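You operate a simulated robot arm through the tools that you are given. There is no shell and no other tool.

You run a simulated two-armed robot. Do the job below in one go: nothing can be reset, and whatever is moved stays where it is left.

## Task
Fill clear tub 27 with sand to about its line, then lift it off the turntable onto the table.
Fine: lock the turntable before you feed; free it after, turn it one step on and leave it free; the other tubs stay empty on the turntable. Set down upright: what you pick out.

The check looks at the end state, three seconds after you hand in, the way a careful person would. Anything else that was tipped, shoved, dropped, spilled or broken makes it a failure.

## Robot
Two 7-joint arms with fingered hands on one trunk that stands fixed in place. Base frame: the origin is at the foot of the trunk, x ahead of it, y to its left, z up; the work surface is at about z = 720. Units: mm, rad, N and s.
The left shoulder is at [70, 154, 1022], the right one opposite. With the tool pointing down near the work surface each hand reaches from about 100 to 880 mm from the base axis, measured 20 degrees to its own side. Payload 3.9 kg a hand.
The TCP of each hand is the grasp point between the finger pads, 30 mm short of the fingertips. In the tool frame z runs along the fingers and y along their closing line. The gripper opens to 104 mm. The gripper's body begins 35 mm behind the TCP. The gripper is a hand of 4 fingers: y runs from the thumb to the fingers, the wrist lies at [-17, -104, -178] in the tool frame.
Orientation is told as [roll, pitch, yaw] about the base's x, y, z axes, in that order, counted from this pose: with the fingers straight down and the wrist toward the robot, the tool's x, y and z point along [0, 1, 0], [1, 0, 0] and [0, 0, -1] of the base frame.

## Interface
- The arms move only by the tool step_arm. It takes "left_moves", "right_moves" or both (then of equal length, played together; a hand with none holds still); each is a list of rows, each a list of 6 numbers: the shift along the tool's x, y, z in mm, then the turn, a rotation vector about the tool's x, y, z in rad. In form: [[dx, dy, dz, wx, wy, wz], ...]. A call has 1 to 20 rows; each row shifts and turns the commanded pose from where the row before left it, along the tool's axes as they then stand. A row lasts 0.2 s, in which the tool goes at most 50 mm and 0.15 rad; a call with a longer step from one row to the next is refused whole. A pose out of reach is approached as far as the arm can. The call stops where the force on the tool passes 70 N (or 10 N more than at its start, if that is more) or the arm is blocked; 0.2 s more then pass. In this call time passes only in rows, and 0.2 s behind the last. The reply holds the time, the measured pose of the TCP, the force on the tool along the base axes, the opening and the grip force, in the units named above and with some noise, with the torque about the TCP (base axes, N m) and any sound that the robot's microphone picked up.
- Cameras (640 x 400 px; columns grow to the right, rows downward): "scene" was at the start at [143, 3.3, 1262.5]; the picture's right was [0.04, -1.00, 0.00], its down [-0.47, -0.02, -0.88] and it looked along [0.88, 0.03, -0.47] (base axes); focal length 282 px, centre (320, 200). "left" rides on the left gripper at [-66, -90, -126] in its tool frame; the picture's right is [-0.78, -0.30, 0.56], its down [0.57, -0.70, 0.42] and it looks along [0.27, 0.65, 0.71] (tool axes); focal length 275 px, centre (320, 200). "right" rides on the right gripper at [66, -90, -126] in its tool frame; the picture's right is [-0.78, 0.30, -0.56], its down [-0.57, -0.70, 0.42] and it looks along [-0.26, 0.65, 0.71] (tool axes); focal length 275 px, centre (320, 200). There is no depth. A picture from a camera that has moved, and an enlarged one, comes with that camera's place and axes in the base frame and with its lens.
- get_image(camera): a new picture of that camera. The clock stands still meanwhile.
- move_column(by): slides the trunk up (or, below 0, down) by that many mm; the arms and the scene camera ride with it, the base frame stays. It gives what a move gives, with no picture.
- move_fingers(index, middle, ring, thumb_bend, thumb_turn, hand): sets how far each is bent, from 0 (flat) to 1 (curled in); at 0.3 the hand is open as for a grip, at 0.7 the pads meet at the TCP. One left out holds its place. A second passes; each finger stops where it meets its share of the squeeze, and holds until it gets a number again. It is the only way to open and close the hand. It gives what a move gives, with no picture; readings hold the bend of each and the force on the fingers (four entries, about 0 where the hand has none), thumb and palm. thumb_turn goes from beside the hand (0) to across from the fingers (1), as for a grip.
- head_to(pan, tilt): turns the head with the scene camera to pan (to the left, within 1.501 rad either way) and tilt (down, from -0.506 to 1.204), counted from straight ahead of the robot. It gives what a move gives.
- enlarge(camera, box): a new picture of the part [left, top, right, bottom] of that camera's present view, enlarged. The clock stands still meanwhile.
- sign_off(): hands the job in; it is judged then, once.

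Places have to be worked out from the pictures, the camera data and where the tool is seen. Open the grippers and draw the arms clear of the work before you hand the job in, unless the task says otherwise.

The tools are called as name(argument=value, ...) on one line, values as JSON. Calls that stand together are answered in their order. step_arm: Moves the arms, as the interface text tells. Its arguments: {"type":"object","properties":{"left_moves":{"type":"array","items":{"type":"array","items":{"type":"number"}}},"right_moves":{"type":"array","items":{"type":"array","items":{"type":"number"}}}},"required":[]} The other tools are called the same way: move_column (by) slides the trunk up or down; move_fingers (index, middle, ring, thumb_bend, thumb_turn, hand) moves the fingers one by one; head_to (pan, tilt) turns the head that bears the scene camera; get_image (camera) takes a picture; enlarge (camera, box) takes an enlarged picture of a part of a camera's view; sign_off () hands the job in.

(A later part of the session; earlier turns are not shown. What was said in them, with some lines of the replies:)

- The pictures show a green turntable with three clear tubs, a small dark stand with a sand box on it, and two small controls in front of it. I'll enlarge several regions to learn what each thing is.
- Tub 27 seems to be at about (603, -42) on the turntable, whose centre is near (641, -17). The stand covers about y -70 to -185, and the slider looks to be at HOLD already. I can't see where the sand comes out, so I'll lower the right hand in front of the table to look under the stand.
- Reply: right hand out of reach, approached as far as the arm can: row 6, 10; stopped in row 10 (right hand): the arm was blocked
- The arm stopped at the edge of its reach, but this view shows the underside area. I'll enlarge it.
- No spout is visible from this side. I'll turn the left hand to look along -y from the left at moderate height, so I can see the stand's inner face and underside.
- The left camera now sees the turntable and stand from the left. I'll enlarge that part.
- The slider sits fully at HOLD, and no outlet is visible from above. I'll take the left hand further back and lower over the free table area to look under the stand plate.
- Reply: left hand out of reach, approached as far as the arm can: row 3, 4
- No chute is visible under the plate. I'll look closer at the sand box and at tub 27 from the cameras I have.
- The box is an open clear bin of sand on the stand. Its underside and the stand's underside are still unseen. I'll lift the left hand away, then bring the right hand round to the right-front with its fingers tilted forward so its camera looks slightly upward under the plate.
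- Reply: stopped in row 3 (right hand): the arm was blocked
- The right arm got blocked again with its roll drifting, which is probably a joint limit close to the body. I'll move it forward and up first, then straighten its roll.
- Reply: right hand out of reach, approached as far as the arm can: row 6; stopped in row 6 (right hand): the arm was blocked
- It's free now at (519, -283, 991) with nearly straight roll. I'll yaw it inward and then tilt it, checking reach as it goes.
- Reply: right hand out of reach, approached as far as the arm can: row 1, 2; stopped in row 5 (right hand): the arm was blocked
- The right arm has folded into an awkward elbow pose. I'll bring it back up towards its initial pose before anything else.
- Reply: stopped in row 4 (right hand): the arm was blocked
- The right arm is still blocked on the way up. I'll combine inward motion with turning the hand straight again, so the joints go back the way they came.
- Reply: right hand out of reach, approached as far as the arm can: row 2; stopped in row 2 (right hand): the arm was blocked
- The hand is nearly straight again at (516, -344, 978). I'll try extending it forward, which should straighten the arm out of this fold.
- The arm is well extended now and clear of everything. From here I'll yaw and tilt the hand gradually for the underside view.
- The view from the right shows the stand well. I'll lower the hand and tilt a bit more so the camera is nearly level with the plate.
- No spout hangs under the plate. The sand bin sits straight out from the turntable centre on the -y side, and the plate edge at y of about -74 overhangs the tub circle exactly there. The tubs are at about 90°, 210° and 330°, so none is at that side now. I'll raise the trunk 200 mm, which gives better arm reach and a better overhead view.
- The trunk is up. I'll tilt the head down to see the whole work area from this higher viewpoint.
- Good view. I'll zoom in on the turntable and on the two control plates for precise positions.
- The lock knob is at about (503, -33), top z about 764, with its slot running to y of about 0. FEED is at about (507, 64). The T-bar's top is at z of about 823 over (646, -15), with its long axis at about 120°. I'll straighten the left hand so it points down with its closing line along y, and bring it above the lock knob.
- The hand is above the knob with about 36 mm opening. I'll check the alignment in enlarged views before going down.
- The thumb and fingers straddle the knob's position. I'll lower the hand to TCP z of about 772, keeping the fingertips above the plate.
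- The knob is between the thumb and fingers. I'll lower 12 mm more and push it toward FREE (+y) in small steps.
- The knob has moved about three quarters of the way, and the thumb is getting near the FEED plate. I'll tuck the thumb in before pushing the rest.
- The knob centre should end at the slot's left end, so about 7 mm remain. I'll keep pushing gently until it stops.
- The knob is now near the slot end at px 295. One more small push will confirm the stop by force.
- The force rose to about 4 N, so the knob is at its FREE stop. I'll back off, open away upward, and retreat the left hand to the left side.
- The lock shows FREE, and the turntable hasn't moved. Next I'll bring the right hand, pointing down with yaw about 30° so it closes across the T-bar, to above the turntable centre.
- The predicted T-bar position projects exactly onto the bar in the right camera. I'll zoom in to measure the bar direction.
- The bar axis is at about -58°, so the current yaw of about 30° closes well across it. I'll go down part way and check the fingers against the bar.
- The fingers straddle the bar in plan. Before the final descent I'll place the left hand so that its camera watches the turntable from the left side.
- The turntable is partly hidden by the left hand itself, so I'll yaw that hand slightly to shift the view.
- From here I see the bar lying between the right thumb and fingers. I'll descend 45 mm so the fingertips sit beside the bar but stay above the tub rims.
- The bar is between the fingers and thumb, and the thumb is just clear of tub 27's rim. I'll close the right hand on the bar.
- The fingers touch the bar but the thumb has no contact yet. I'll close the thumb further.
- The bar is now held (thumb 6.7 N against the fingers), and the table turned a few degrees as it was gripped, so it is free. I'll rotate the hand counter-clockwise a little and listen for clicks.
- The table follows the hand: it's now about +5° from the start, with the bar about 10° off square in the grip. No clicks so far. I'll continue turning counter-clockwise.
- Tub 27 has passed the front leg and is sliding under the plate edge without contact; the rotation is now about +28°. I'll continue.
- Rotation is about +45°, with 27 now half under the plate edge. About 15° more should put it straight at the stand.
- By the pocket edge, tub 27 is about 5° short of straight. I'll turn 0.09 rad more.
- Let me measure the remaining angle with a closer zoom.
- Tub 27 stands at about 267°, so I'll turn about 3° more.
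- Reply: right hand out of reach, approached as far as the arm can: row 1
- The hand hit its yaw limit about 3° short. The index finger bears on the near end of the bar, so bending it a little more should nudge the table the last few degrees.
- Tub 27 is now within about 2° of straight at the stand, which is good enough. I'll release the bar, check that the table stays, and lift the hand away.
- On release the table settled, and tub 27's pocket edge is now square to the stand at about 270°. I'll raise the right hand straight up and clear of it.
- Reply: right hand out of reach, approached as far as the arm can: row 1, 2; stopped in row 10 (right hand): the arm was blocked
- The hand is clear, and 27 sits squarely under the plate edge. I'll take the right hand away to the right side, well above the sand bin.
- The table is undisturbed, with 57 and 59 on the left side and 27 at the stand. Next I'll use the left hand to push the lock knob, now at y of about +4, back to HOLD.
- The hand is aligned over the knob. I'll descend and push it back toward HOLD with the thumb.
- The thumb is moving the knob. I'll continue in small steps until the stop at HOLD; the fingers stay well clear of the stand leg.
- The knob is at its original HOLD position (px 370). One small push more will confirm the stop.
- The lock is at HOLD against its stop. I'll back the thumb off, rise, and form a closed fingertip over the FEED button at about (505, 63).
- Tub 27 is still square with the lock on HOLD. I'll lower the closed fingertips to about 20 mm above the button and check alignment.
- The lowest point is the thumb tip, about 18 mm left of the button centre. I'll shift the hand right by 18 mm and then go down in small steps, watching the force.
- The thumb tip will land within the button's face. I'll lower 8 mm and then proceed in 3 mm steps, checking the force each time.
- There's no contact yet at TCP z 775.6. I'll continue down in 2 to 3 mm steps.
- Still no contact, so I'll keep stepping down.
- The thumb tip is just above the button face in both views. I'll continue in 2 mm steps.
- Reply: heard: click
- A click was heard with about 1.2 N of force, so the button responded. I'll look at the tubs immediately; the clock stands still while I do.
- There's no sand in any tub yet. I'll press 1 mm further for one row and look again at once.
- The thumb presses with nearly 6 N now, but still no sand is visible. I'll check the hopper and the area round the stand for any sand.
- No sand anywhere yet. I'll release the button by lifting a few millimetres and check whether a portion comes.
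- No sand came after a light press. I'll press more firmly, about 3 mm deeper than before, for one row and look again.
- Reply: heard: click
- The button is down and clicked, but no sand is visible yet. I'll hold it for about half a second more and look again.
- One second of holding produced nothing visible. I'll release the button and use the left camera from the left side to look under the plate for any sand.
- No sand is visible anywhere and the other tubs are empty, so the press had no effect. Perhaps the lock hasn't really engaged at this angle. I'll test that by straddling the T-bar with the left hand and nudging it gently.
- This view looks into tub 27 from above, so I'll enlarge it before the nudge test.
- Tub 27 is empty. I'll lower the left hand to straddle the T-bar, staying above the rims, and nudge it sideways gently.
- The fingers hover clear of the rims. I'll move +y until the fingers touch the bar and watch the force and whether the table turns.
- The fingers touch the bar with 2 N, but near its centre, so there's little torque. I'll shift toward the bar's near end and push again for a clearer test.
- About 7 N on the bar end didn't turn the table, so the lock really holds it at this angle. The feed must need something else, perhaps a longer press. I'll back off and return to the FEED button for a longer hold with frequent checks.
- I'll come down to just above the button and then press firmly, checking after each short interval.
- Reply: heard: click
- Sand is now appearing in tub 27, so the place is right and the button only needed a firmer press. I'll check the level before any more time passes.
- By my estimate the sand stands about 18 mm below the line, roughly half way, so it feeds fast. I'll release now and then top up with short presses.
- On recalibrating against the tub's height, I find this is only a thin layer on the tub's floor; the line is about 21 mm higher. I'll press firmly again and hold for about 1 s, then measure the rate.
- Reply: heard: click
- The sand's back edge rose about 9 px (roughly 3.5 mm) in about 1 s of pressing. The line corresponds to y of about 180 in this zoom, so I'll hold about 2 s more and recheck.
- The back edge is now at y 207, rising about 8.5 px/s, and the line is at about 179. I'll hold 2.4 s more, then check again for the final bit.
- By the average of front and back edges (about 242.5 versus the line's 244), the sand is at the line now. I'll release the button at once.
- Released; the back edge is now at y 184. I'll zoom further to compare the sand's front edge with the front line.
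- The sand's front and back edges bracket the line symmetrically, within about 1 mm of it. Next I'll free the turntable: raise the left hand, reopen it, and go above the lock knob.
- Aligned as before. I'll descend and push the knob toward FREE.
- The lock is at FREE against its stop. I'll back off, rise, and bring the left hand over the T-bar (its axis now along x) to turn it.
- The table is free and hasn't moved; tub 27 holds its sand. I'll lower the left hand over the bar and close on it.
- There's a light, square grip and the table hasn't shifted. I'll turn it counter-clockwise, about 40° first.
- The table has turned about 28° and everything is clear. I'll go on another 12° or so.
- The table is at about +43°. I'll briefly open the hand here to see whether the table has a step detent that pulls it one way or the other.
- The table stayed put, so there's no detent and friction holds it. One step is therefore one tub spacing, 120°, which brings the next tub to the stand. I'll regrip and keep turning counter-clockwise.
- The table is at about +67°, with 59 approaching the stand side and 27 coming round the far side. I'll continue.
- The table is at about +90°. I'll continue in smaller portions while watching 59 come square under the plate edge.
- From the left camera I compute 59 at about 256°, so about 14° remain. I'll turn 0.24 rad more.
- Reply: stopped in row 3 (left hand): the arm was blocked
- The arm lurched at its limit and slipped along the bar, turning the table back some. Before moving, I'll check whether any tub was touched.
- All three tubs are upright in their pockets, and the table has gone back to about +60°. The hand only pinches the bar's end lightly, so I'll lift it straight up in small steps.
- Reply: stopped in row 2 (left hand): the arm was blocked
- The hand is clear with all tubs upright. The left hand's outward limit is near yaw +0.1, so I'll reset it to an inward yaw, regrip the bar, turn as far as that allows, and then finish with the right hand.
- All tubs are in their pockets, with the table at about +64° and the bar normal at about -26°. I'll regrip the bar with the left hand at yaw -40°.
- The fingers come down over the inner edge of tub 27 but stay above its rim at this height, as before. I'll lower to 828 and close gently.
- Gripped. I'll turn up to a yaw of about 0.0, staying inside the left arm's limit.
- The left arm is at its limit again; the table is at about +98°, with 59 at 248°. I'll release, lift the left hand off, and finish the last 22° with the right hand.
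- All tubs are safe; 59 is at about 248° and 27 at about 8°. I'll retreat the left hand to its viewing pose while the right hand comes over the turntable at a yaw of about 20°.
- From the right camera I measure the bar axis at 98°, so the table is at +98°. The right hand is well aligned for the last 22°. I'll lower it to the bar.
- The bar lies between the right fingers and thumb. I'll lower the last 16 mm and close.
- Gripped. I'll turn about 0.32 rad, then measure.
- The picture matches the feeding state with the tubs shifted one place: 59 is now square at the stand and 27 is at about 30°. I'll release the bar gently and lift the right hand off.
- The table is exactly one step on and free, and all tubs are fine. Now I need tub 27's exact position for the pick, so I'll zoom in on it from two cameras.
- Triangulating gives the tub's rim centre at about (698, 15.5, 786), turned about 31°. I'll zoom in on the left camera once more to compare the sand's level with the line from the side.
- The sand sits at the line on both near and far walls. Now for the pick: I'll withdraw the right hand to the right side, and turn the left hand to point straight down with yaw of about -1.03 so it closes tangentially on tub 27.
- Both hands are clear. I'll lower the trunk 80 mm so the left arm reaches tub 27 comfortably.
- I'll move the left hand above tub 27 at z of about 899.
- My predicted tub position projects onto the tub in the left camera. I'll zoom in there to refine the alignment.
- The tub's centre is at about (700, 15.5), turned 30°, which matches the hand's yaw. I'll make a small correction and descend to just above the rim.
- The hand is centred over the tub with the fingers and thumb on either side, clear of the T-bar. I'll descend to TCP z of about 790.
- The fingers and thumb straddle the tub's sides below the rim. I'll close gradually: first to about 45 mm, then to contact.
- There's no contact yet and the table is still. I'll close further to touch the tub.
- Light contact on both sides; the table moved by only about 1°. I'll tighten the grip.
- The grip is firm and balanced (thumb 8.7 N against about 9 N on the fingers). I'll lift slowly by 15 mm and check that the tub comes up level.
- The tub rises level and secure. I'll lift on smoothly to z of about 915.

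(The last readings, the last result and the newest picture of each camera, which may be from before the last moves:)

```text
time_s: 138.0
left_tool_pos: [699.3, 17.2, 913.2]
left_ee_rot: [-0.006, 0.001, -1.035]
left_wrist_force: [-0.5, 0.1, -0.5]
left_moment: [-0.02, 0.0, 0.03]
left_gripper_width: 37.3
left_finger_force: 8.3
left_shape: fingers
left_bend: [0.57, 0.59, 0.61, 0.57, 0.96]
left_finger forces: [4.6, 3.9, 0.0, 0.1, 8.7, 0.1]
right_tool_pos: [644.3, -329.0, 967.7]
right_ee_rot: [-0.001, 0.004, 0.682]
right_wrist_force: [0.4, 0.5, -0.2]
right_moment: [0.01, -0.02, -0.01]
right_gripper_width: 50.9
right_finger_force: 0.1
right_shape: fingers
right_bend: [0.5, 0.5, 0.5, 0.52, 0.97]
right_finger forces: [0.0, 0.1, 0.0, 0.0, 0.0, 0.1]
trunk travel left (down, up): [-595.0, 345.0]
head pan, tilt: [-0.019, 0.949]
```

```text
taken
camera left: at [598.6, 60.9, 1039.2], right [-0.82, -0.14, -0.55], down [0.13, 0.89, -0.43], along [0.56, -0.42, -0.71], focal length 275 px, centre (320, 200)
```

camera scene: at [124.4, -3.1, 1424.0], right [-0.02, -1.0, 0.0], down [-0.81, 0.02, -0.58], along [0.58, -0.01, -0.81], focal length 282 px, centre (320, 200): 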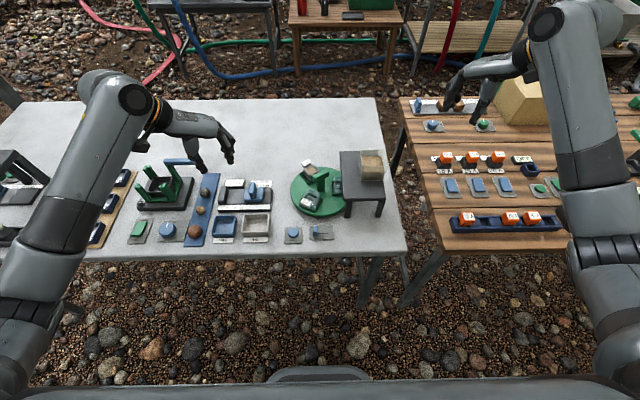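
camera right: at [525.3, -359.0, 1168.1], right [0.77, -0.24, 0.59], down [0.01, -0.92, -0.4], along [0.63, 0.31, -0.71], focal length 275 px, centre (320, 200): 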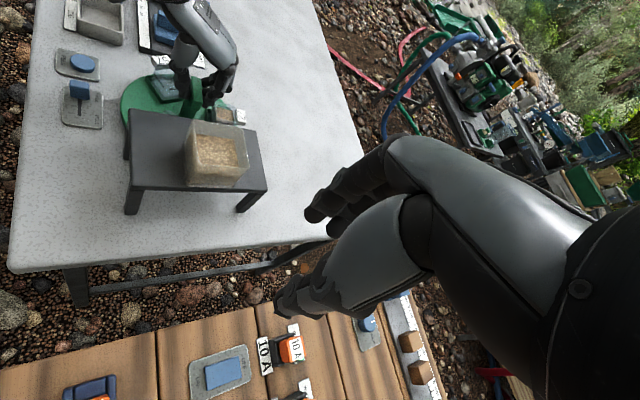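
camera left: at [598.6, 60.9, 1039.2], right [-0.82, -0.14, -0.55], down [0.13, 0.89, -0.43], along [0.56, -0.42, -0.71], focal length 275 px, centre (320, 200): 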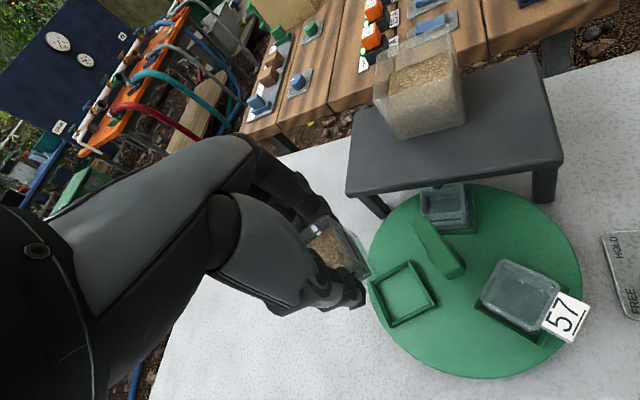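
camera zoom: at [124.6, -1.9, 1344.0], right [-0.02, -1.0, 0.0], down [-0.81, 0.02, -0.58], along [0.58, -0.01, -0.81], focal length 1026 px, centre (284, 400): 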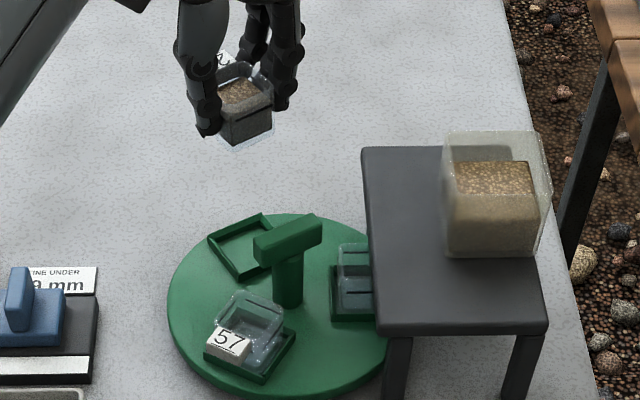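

The tub is held securely, and the empty pocket is at 30° where it should be. I'll carry it to the free table area behind and left of the turntable, at about (755, 85), first turning the hand slightly for better reach.

step_arm(left_moves=[[0, 0, 0, 0, 0, -0.09], [0, 0, 0, 0, 0, -0.09], [0, 0, 0, 0, 0, -0.09], [0, 0, 0, 0, 0, -0.09], [0, 0, 0, 0, 0, -0.075], [15, 1.3, 0, 0, 0, 0], [18, 1.6, 0, 0, 0, 0], [18, 1.6, 0, 0, 0, 0], [18, 1.6, 0, 0, 0, 0], [18, 1.6, 0, 0, 0, 0]])

enlarge(camera="scene", box=[250, 70, 390, 200])

get_image(camera="left")

```text
time_s: 140.2
left_tool_pos: [756.5, 84.4, 912.1]
left_ee_rot: [-0.007, 0.003, -0.598]
left_wrist_force: [-0.9, 0.3, -0.6]
left_moment: [-0.01, 0.01, 0.0]
left_gripper_width: 37.3
left_finger_force: 8.5
left_shape: fingers
left_bend: [0.57, 0.59, 0.61, 0.57, 0.96]
left_finger forces: [4.7, 3.9, 0.0, 0.0, 8.6, 0.0]
right_tool_pos: [643.4, -327.6, 968.1]
right_ee_rot: [-0.002, 0.005, 0.683]
right_wrist_force: [0.3, -0.6, -0.4]
right_moment: [0.01, 0.0, 0.04]
right_gripper_width: 50.9
right_finger_force: 0.0
right_shape: fingers
right_bend: [0.5, 0.5, 0.5, 0.52, 0.97]
right_finger forces: [0.0, 0.0, 0.0, 0.0, 0.1, 0.0]
trunk travel left (down, up): [-595.0, 345.0]
head pan, tilt: [-0.019, 0.949]
```

```text
3.08 times, centred on (320, 135) of scene
camera zoom: at [125.0, -1.7, 1343.9], right [-0.02, -1.0, 0.0], down [-0.81, 0.02, -0.58], along [0.58, -0.01, -0.81], focal length 868 px, centre (320, 400)
```

zoom: 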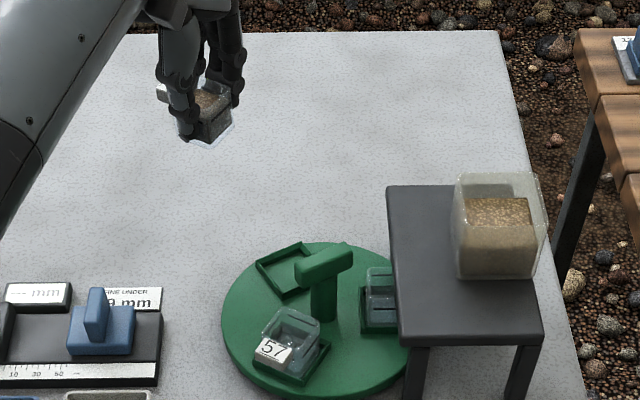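

```text
taken
camera left: at [645.6, 81.5, 1037.9], right [-0.68, -0.48, -0.55], down [-0.26, 0.87, -0.43], along [0.68, -0.15, -0.72], focal length 275 px, centre (320, 200)
```

left: 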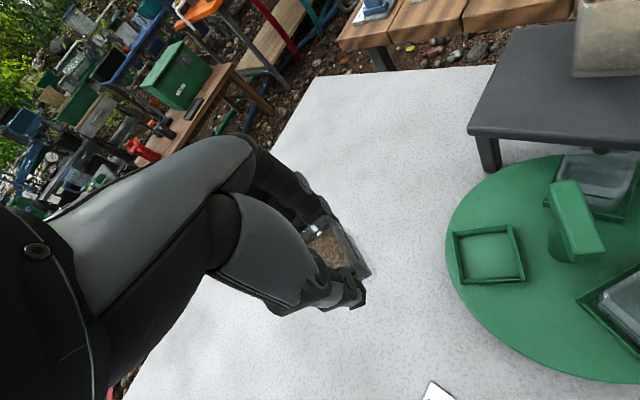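

The area below is free. I'll lower the trunk 60 mm (the tub rides down with it), which also keeps the arm well within reach for setting down.

move_column(by=-60)

step_arm(left_moves=[[0, 0, 15, 0, 0, 0], [0, 0, 20, 0, 0, 0], [0, 0, 20, 0, 0, 0], [0, 0, 15, 0, 0, 0]])

enlarge(camera="scene", box=[250, 60, 390, 200])

enlarge(camera="right", box=[80, 0, 320, 180])

```text
time_s: 141.2
left_tool_pos: [755.1, 83.9, 853.3]
left_ee_rot: [-0.004, 0.001, -0.597]
left_wrist_force: [0.1, -0.7, -0.9]
left_moment: [0.04, 0.04, 0.01]
left_gripper_width: 37.2
left_finger_force: 9.2
left_shape: fingers
left_bend: [0.57, 0.59, 0.61, 0.57, 0.96]
left_finger forces: [4.7, 4.0, 0.0, 0.1, 8.8, 0.1]
right_tool_pos: [643.3, -328.9, 909.3]
right_ee_rot: [-0.001, 0.005, 0.684]
right_wrist_force: [-0.1, 0.0, 0.2]
right_moment: [-0.01, 0.01, 0.03]
right_gripper_width: 50.8
right_finger_force: 0.0
right_shape: fingers
right_bend: [0.5, 0.5, 0.5, 0.52, 0.97]
right_finger forces: [0.0, 0.1, 0.0, 0.0, 0.0, 0.0]
trunk travel left (down, up): [-535.0, 405.0]
head pan, tilt: [-0.019, 0.949]
```

```text
time_s: 142.2
left_tool_pos: [755.1, 84.7, 781.6]
left_ee_rot: [-0.005, 0.001, -0.6]
left_wrist_force: [0.0, 0.0, -0.7]
left_moment: [-0.02, -0.02, 0.03]
left_gripper_width: 37.2
left_finger_force: 8.5
left_shape: fingers
left_bend: [0.57, 0.59, 0.61, 0.57, 0.96]
left_finger forces: [4.6, 4.1, 0.0, 0.0, 8.6, 0.1]
right_tool_pos: [642.9, -329.1, 908.7]
right_ee_rot: [-0.001, 0.007, 0.683]
right_wrist_force: [-0.2, -0.5, 0.2]
right_moment: [0.01, -0.02, -0.01]
right_gripper_width: 50.7
right_finger_force: 0.1
right_shape: fingers
right_bend: [0.5, 0.5, 0.5, 0.52, 0.97]
right_finger forces: [0.1, 0.0, 0.0, 0.0, 0.0, 0.1]
trunk travel left (down, up): [-535.0, 405.0]
head pan, tilt: [-0.019, 0.949]
```

```text
2.86 times, centred on (320, 130) of scene
camera zoom: at [124.9, -2.0, 1283.9], right [-0.02, -1.0, 0.0], down [-0.81, 0.02, -0.58], along [0.58, -0.01, -0.81], focal length 806 px, centre (320, 400)
```

zoom: 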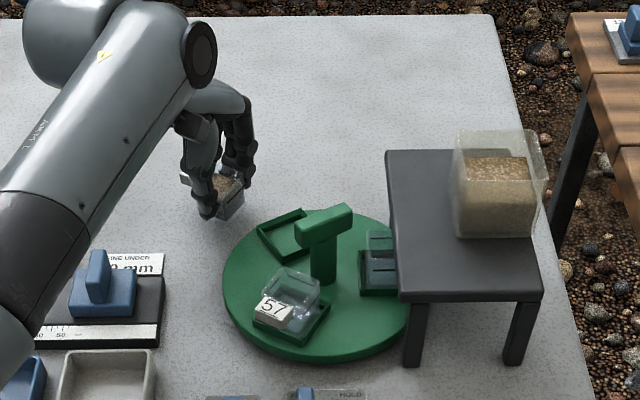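

```text
2.22 times, centred on (200, 90) of right
camera zoom: at [531.6, -333.7, 1034.2], right [0.72, -0.41, 0.56], down [-0.18, -0.89, -0.42], along [0.67, 0.2, -0.72], focal length 612 px, centre (587, 444)
```

zoom: 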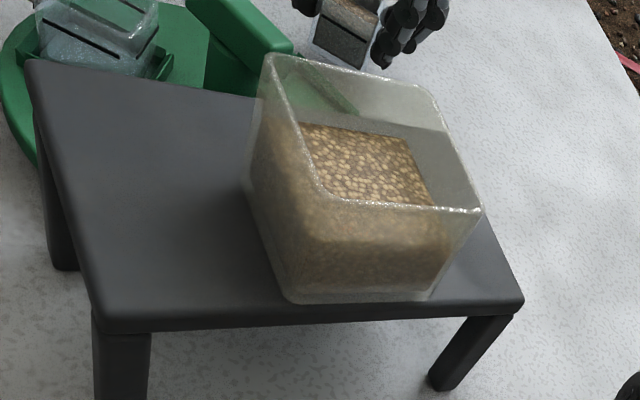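

The tub is about 17 mm above the table by my estimate. I'll lower in small steps and watch the vertical force.

step_arm(left_moves=[[0, 0, 5, 0, 0, 0], [0, 0, 4, 0, 0, 0], [0, 0, 3, 0, 0, 0]])

step_arm(left_moves=[[0, 0, 2, 0, 0, 0]])

step_arm(left_moves=[[0, 0, 2, 0, 0, 0]])

```text
time_s: 143.0
left_tool_pos: [753.8, 83.9, 771.0]
left_ee_rot: [-0.003, 0.004, -0.6]
left_wrist_force: [0.5, 0.1, -0.1]
left_moment: [0.03, 0.0, 0.01]
left_gripper_width: 37.3
left_finger_force: 8.4
left_shape: fingers
left_bend: [0.57, 0.59, 0.61, 0.57, 0.96]
left_finger forces: [4.6, 4.0, 0.1, 0.1, 8.6, 0.0]
right_tool_pos: [642.8, -328.8, 907.5]
right_ee_rot: [-0.001, 0.005, 0.683]
right_wrist_force: [-0.2, -1.2, 1.2]
right_moment: [0.03, -0.02, -0.01]
right_gripper_width: 50.7
right_finger_force: 0.1
right_shape: fingers
right_bend: [0.5, 0.5, 0.5, 0.52, 0.97]
right_finger forces: [0.0, 0.0, 0.0, 0.1, 0.1, 0.0]
trunk travel left (down, up): [-535.0, 405.0]
head pan, tilt: [-0.019, 0.949]
```

```text
time_s: 143.4
left_tool_pos: [755.5, 84.0, 768.1]
left_ee_rot: [-0.003, 0.002, -0.6]
left_wrist_force: [0.1, 0.0, -0.7]
left_moment: [0.02, 0.01, -0.01]
left_gripper_width: 37.4
left_finger_force: 8.5
left_shape: fingers
left_bend: [0.57, 0.59, 0.61, 0.57, 0.96]
left_finger forces: [4.6, 4.0, 0.0, 0.0, 8.6, 0.1]
right_tool_pos: [643.7, -329.8, 909.3]
right_ee_rot: [-0.001, 0.006, 0.68]
right_wrist_force: [0.2, 0.0, 0.9]
right_moment: [0.02, -0.02, -0.03]
right_gripper_width: 50.8
right_finger_force: 0.0
right_shape: fingers
right_bend: [0.5, 0.5, 0.5, 0.52, 0.97]
right_finger forces: [0.0, 0.0, 0.0, 0.0, 0.0, 0.1]
trunk travel left (down, up): [-535.0, 405.0]
head pan, tilt: [-0.019, 0.949]
```

```text
time_s: 143.8
left_tool_pos: [754.2, 84.7, 767.1]
left_ee_rot: [-0.003, 0.002, -0.599]
left_wrist_force: [0.3, -0.2, -2.0]
left_moment: [0.0, 0.0, 0.01]
left_gripper_width: 37.4
left_finger_force: 9.1
left_shape: fingers
left_bend: [0.57, 0.59, 0.61, 0.57, 0.96]
left_finger forces: [4.5, 4.1, 0.1, 0.1, 8.7, 0.1]
right_tool_pos: [642.0, -329.2, 909.3]
right_ee_rot: [-0.002, 0.005, 0.681]
right_wrist_force: [0.4, 0.2, 0.4]
right_moment: [0.02, 0.01, -0.02]
right_gripper_width: 50.8
right_finger_force: 0.1
right_shape: fingers
right_bend: [0.5, 0.5, 0.5, 0.52, 0.97]
right_finger forces: [0.0, 0.1, 0.0, 0.0, 0.0, 0.0]
trunk travel left (down, up): [-535.0, 405.0]
head pan, tilt: [-0.019, 0.949]
```

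There's no contact yet at TCP z 767. I'll continue with 2 mm steps.

step_arm(left_moves=[[0, 0, 2, 0, 0, 0]])

step_arm(left_moves=[[0, 0, 2, 0, 0, 0]])

enlarge(camera="scene", box=[280, 100, 350, 160])

```text
time_s: 144.2
left_tool_pos: [754.5, 83.1, 766.2]
left_ee_rot: [-0.005, 0.0, -0.598]
left_wrist_force: [0.7, -0.5, 2.6]
left_moment: [0.01, 0.03, -0.01]
left_gripper_width: 37.3
left_finger_force: 9.5
left_shape: fingers
left_bend: [0.57, 0.59, 0.61, 0.57, 0.96]
left_finger forces: [4.6, 4.3, 0.1, 0.0, 9.0, 0.0]
right_tool_pos: [642.7, -328.7, 909.4]
right_ee_rot: [-0.003, 0.004, 0.682]
right_wrist_force: [-0.1, 1.1, -0.3]
right_moment: [0.0, 0.04, 0.04]
right_gripper_width: 50.8
right_finger_force: 0.0
right_shape: fingers
right_bend: [0.5, 0.5, 0.5, 0.52, 0.97]
right_finger forces: [0.0, 0.0, 0.0, 0.0, 0.0, 0.0]
trunk travel left (down, up): [-535.0, 405.0]
head pan, tilt: [-0.019, 0.949]
```

```text
time_s: 144.6
left_tool_pos: [755.0, 81.9, 766.6]
left_ee_rot: [-0.002, -0.002, -0.598]
left_wrist_force: [0.3, 0.3, 10.0]
left_moment: [0.02, 0.06, -0.02]
left_gripper_width: 37.0
left_finger_force: 9.9
left_shape: fingers
left_bend: [0.57, 0.59, 0.61, 0.57, 0.96]
left_finger forces: [4.8, 4.6, 0.0, 0.0, 9.7, 0.0]
right_tool_pos: [641.3, -328.3, 910.2]
right_ee_rot: [-0.004, 0.004, 0.683]
right_wrist_force: [-0.7, 0.1, -0.1]
right_moment: [-0.01, 0.01, 0.0]
right_gripper_width: 50.7
right_finger_force: 0.1
right_shape: fingers
right_bend: [0.5, 0.5, 0.5, 0.52, 0.97]
right_finger forces: [0.1, 0.1, 0.0, 0.1, 0.0, 0.0]
trunk travel left (down, up): [-535.0, 405.0]
head pan, tilt: [-0.019, 0.949]
```

```text
6.67 times, centred on (315, 130) of scene
camera zoom: at [123.0, -2.1, 1284.3], right [-0.02, -1.0, 0.0], down [-0.81, 0.02, -0.58], along [0.58, -0.01, -0.81], focal length 1880 px, centre (353, 667)
```

zoom: 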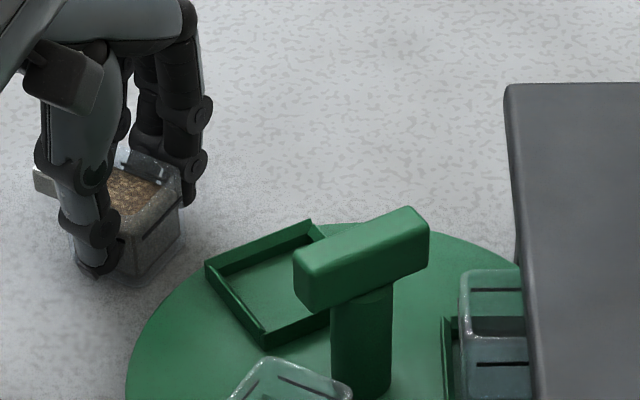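

The tub stands on the table (10 N upward). I'll ease off 1.5 mm, then open slowly and evenly.

step_arm(left_moves=[[0, 0, -1.5, 0, 0, 0]])

move_fingers(hand="left", index=0.55, middle=0.56, ring=0.5, thumb_bend=0.55)

enlarge(camera="scene", box=[280, 100, 350, 160])

```text
time_s: 145.0
left_tool_pos: [754.3, 83.6, 765.6]
left_ee_rot: [-0.003, 0.001, -0.6]
left_wrist_force: [1.7, -0.4, 8.3]
left_moment: [0.01, -0.01, -0.01]
left_gripper_width: 37.0
left_finger_force: 9.6
left_shape: fingers
left_bend: [0.57, 0.59, 0.61, 0.58, 0.96]
left_finger forces: [5.4, 5.0, 0.0, 0.0, 9.2, 0.0]
right_tool_pos: [640.6, -327.8, 909.9]
right_ee_rot: [-0.002, 0.005, 0.682]
right_wrist_force: [-0.3, 0.0, -0.2]
right_moment: [0.01, 0.0, 0.02]
right_gripper_width: 50.6
right_finger_force: 0.1
right_shape: fingers
right_bend: [0.5, 0.5, 0.5, 0.52, 0.97]
right_finger forces: [0.1, 0.0, 0.0, 0.0, 0.0, 0.0]
trunk travel left (down, up): [-535.0, 405.0]
head pan, tilt: [-0.019, 0.949]
```

```text
time_s: 146.0
left_tool_pos: [754.2, 83.4, 763.9]
left_ee_rot: [-0.003, 0.002, -0.598]
left_wrist_force: [-0.7, 0.5, -0.3]
left_moment: [-0.03, 0.01, 0.0]
left_gripper_width: 41.2
left_finger_force: 0.3
left_shape: fingers
left_bend: [0.55, 0.56, 0.5, 0.55, 0.97]
left_finger forces: [0.1, 0.1, 0.1, 0.0, 0.3, 0.0]
right_tool_pos: [643.5, -328.3, 908.2]
right_ee_rot: [-0.001, 0.004, 0.683]
right_wrist_force: [-0.7, -0.5, -0.2]
right_moment: [0.03, 0.01, 0.0]
right_gripper_width: 50.9
right_finger_force: 0.0
right_shape: fingers
right_bend: [0.5, 0.5, 0.5, 0.52, 0.97]
right_finger forces: [0.1, 0.1, 0.0, 0.0, 0.1, 0.1]
trunk travel left (down, up): [-535.0, 405.0]
head pan, tilt: [-0.019, 0.949]
```

```text
6.67 times, centred on (315, 130) of scene
camera zoom: at [124.6, -2.0, 1284.0], right [-0.02, -1.0, 0.0], down [-0.81, 0.02, -0.58], along [0.58, -0.01, -0.81], focal length 1880 px, centre (353, 667)
```

zoom: 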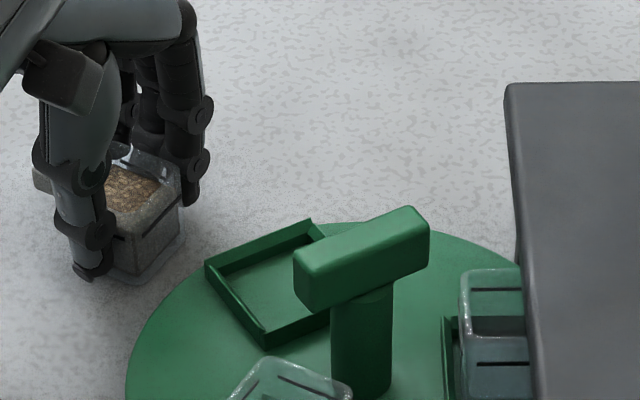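

The tub is released and upright. I'll open wider, then rise straight up.

move_fingers(hand="left", index=0.42, middle=0.42, ring=0.42, thumb_bend=0.42)

enlarge(camera="scene", box=[280, 100, 350, 160])

get_image(camera="left")

```text
time_s: 147.0
left_tool_pos: [755.3, 82.8, 764.0]
left_ee_rot: [-0.003, 0.001, -0.598]
left_wrist_force: [-0.2, 1.0, 0.2]
left_moment: [-0.05, -0.01, 0.02]
left_gripper_width: 73.9
left_finger_force: 0.0
left_shape: fingers
left_bend: [0.42, 0.42, 0.42, 0.42, 0.97]
left_finger forces: [0.1, 0.0, 0.0, 0.0, 0.0, 0.0]
right_tool_pos: [644.2, -329.2, 907.6]
right_ee_rot: [-0.002, 0.006, 0.683]
right_wrist_force: [0.0, -1.4, 0.0]
right_moment: [-0.01, 0.02, -0.01]
right_gripper_width: 50.5
right_finger_force: 0.1
right_shape: fingers
right_bend: [0.5, 0.5, 0.5, 0.52, 0.97]
right_finger forces: [0.1, 0.0, 0.1, 0.0, 0.0, 0.1]
trunk travel left (down, up): [-535.0, 405.0]
head pan, tilt: [-0.019, 0.949]
```

```text
6.67 times, centred on (315, 130) of scene
camera zoom: at [124.6, -2.0, 1284.0], right [-0.02, -1.0, 0.0], down [-0.81, 0.02, -0.58], along [0.58, -0.01, -0.81], focal length 1880 px, centre (353, 667)
```

zoom: 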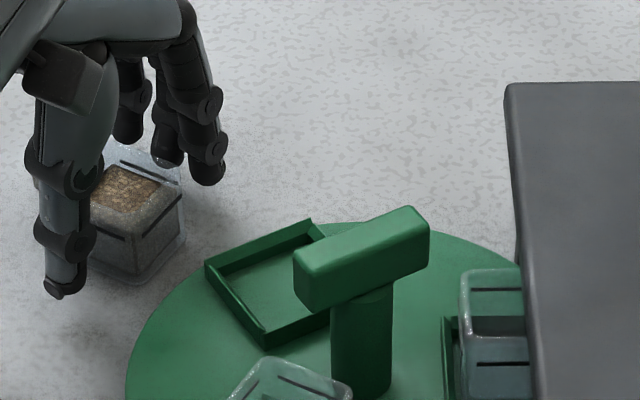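

```text
taken
camera left: at [644.8, 80.3, 889.8], right [-0.68, -0.48, -0.55], down [-0.26, 0.87, -0.43], along [0.68, -0.15, -0.72], focal length 275 px, centre (320, 200)
```

left: 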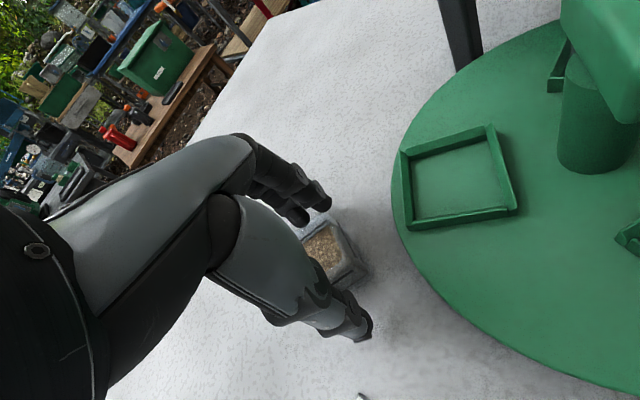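

The tub stands free with clearance on both sides. I'll raise the left hand straight up and check.

step_arm(left_moves=[[0, 0, -15, 0, 0, 0], [0, 0, -25, 0, 0, 0], [0, 0, -30, 0, 0, 0], [0, 0, -30, 0, 0, 0], [0, 0, -30, 0, 0, 0]])

enlarge(camera="scene", box=[250, 80, 390, 200])

enlarge(camera="left", box=[280, 180, 480, 340])

```text
time_s: 148.2
left_tool_pos: [754.9, 83.8, 896.8]
left_ee_rot: [-0.003, 0.001, -0.598]
left_wrist_force: [-0.1, 0.1, -0.2]
left_moment: [0.0, -0.01, -0.02]
left_gripper_width: 74.0
left_finger_force: 0.0
left_shape: fingers
left_bend: [0.42, 0.42, 0.42, 0.42, 0.97]
left_finger forces: [0.0, 0.0, 0.1, 0.1, 0.1, 0.0]
right_tool_pos: [643.2, -329.1, 909.1]
right_ee_rot: [0.0, 0.002, 0.682]
right_wrist_force: [-0.2, 0.0, 0.0]
right_moment: [-0.01, 0.0, -0.03]
right_gripper_width: 50.7
right_finger_force: 0.1
right_shape: fingers
right_bend: [0.5, 0.5, 0.5, 0.52, 0.97]
right_finger forces: [0.0, 0.1, 0.0, 0.0, 0.1, 0.0]
trunk travel left (down, up): [-535.0, 405.0]
head pan, tilt: [-0.019, 0.949]
```

```text
3.33 times, centred on (320, 140) of scene
camera zoom: at [124.1, -2.1, 1284.0], right [-0.02, -1.0, 0.0], down [-0.81, 0.02, -0.58], along [0.58, -0.01, -0.81], focal length 940 px, centre (320, 400)
```

zoom: 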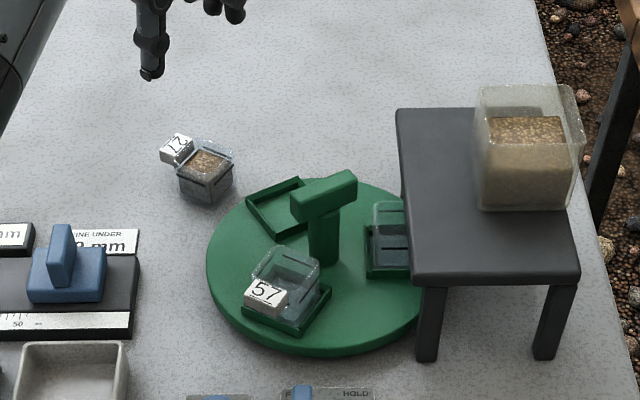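

```text
2.50 times, centred on (380, 260) of left
camera zoom: at [645.1, 80.8, 1021.1], right [-0.68, -0.48, -0.55], down [-0.26, 0.87, -0.43], along [0.68, -0.15, -0.72], focal length 688 px, centre (170, 50)
```

zoom: 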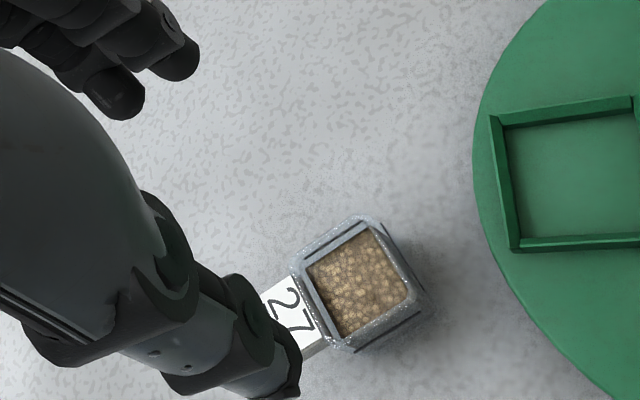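

Tub 27 stands upright on the table with its sand. I'll check the turntable's angle and the lock knob closely.

enlarge(camera="scene", box=[295, 125, 355, 175])

enlarge(camera="scene", box=[265, 190, 365, 240])

enlarge(camera="scene", box=[265, 110, 305, 145])

```text
8.00 times, centred on (325, 150) of scene
camera zoom: at [124.1, -2.1, 1284.0], right [-0.02, -1.0, 0.0], down [-0.81, 0.02, -0.58], along [0.58, -0.01, -0.81], focal length 2256 px, centre (280, 600)
```

zoom: 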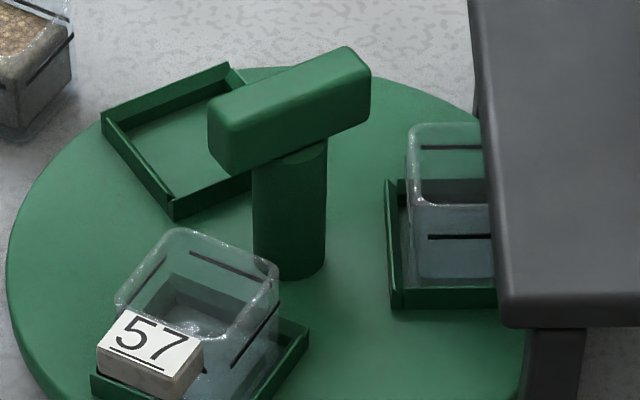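

```text
6.40 times, centred on (315, 215) of scene
camera zoom: at [124.1, -2.1, 1284.0], right [-0.02, -1.0, 0.0], down [-0.81, 0.02, -0.58], along [0.58, -0.01, -0.81], focal length 1805 px, centre (352, 104)
```

zoom: 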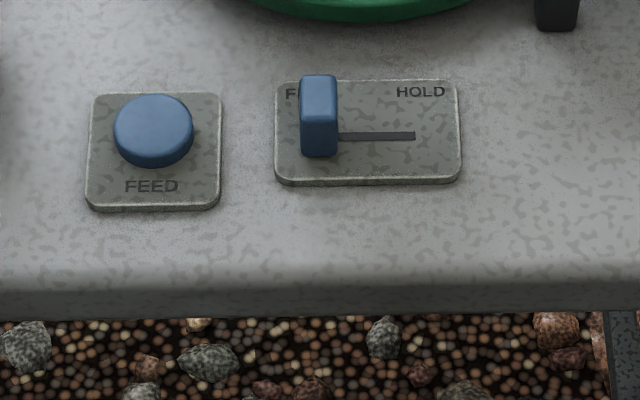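

```text
11.43 times, centred on (285, 128) of scene
camera zoom: at [124.1, -2.1, 1284.0], right [-0.02, -1.0, 0.0], down [-0.81, 0.02, -0.58], along [0.58, -0.01, -0.81], focal length 3223 px, centre (720, 1029)
```

zoom: 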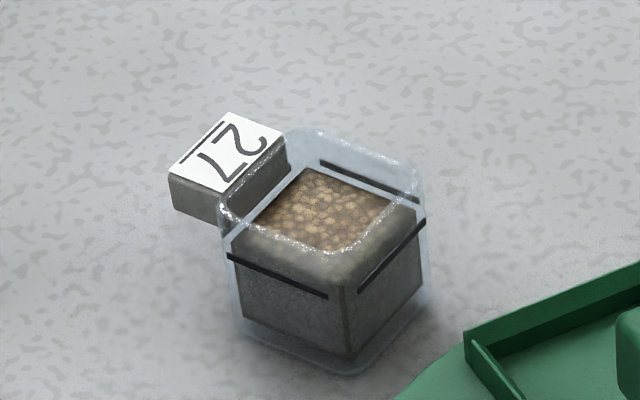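

The sand is at the line within about 1 mm, the turntable is one step on within about 2°, and the lock is at FREE. Now I'll open both hands and draw the arms clear.

step_arm(left_moves=[[0, 0, -40, 0, 0, 0], [2.6, -35, -12, 0, 0, 0], [2.6, -35, -12, 0, 0, 0], [2.6, -35, -12, 0, 0, 0], [2.6, -35, -12, 0, 0, 0], [2.6, -35, -12, 0, 0, 0], [2.6, -35, -12, 0, 0, 0], [2.6, -35, -12, 0, 0, 0]], right_moves=[[0, 0, -25, 0, 0, 0], [0, 0, -25, 0, 0, 0], [0, 0, -25, 0, 0, 0], [0, 0, -25, 0, 0, 0], [0, 0, 0, 0, 0, 0], [0, 0, 0, 0, 0, 0], [0, 0, 0, 0, 0, 0], [0, 0, 0, 0, 0, 0]])

move_fingers(hand="left", index=0.3, middle=0.3, ring=0.3, thumb_bend=0.3)

move_fingers(hand="right", index=0.3, middle=0.3, ring=0.3, thumb_bend=0.3)

get_image(camera="scene")

enlarge(camera="scene", box=[240, 90, 400, 250])

```text
time_s: 150.0
left_tool_pos: [564.2, 238.7, 1019.3]
left_ee_rot: [-0.004, 0.0, -0.599]
left_wrist_force: [0.4, 0.6, -0.4]
left_moment: [-0.02, -0.02, 0.0]
left_gripper_width: 74.2
left_finger_force: 0.1
left_shape: fingers
left_bend: [0.42, 0.42, 0.42, 0.42, 0.97]
left_finger forces: [0.1, 0.1, 0.0, 0.0, 0.1, 0.0]
right_tool_pos: [643.3, -327.5, 1009.2]
right_ee_rot: [-0.004, 0.005, 0.684]
right_wrist_force: [-1.4, 0.3, 0.3]
right_moment: [0.01, -0.04, -0.01]
right_gripper_width: 50.8
right_finger_force: 0.0
right_shape: fingers
right_bend: [0.5, 0.5, 0.5, 0.52, 0.97]
right_finger forces: [0.0, 0.0, 0.1, 0.0, 0.1, 0.1]
trunk travel left (down, up): [-535.0, 405.0]
head pan, tilt: [-0.019, 0.949]
```

```text
time_s: 151.0
left_tool_pos: [563.5, 236.2, 1018.2]
left_ee_rot: [-0.004, 0.001, -0.597]
left_wrist_force: [0.5, 0.2, 0.6]
left_moment: [0.01, 0.01, 0.05]
left_gripper_width: 104.3
left_finger_force: 0.1
left_shape: fingers
left_bend: [0.3, 0.3, 0.3, 0.3, 0.97]
left_finger forces: [0.0, 0.1, 0.0, 0.0, 0.0, 0.1]
right_tool_pos: [642.1, -327.9, 1008.4]
right_ee_rot: [-0.002, 0.007, 0.682]
right_wrist_force: [0.9, 0.0, 0.2]
right_moment: [-0.01, 0.0, -0.03]
right_gripper_width: 50.6
right_finger_force: 0.0
right_shape: fingers
right_bend: [0.5, 0.5, 0.5, 0.52, 0.97]
right_finger forces: [0.1, 0.0, 0.0, 0.0, 0.0, 0.0]
trunk travel left (down, up): [-535.0, 405.0]
head pan, tilt: [-0.019, 0.949]
```

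```text
time_s: 152.0
left_tool_pos: [563.6, 237.7, 1019.3]
left_ee_rot: [-0.003, 0.002, -0.599]
left_wrist_force: [-0.4, 0.9, -0.9]
left_moment: [0.02, 0.03, -0.01]
left_gripper_width: 104.3
left_finger_force: 0.0
left_shape: fingers
left_bend: [0.3, 0.3, 0.3, 0.3, 0.97]
left_finger forces: [0.0, 0.0, 0.0, 0.0, 0.1, 0.1]
right_tool_pos: [643.0, -329.1, 1007.7]
right_ee_rot: [-0.003, 0.004, 0.681]
right_wrist_force: [-0.9, -0.3, -0.1]
right_moment: [-0.03, -0.05, 0.01]
right_gripper_width: 104.3
right_finger_force: 0.1
right_shape: fingers
right_bend: [0.3, 0.3, 0.3, 0.3, 0.97]
right_finger forces: [0.0, 0.0, 0.0, 0.0, 0.0, 0.0]
trunk travel left (down, up): [-535.0, 405.0]
head pan, tilt: [-0.019, 0.949]
```

```text
taken
camera scene: at [124.5, -1.9, 1284.0], right [-0.02, -1.0, 0.0], down [-0.81, 0.02, -0.58], along [0.58, -0.01, -0.81], focal length 282 px, centre (320, 200)
```

scene: 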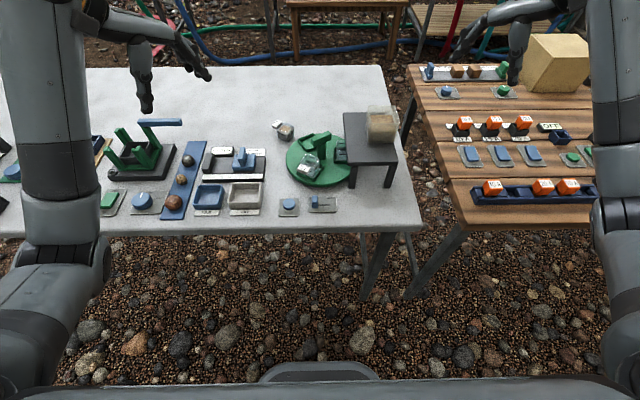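

```text
2.50 times, centred on (320, 170) of scene
camera zoom: at [124.5, -1.9, 1284.0], right [-0.02, -1.0, 0.0], down [-0.81, 0.02, -0.58], along [0.58, -0.01, -0.81], focal length 705 px, centre (320, 275)
```

zoom: 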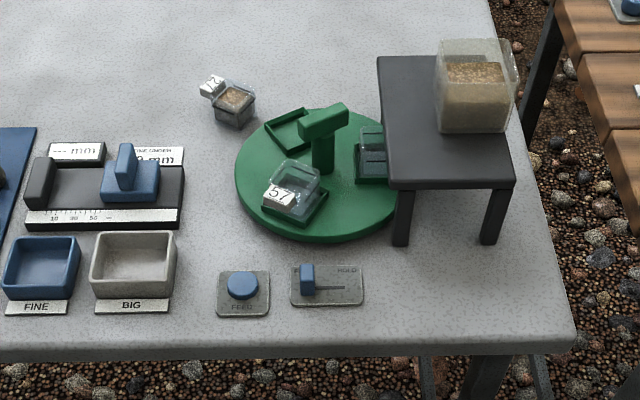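

Tub 27 stands upright on the table, filled to its line. 57 and 59 are empty in their pockets, the turntable is one step on with its lock at FREE, and no sand is spilled. Both hands are open and clear, so I'm handing the job in.

sign_off()

```text
The job is handed in.
```

I filled tub 27 with sand to about its line (within roughly 1 mm by the camera) and set it upright on the table, just behind and to the left of the turntable. The job is handed in; I haven't seen the check's result.

- **Turntable:** I locked it for the feed, freed it afterwards, turned it one step on, and left it free. It has no step stops, so I took one step as one tub spacing (120°). By the camera it sits within about 2° of that.
- **Getting 27 into place:** At the start no tub stood at the feeder, so I first freed the table and turned it about 60° to bring 27 under the stand.
- **Feed button:** The first two presses gave no visible sand. A firmer press worked, and all the sand went into tub 27.
- **One slip:** While I turned the table on, the left arm hit its limit and slid along the handle, which let the table swing back about 40°. No tub tipped and no sand spilled. I finished the turn with the right hand.
- **Other tubs:** 57 and 59 are still empty in their pockets on the turntable.

Both hands are open and clear of the work, and nothing else on the table looks moved.
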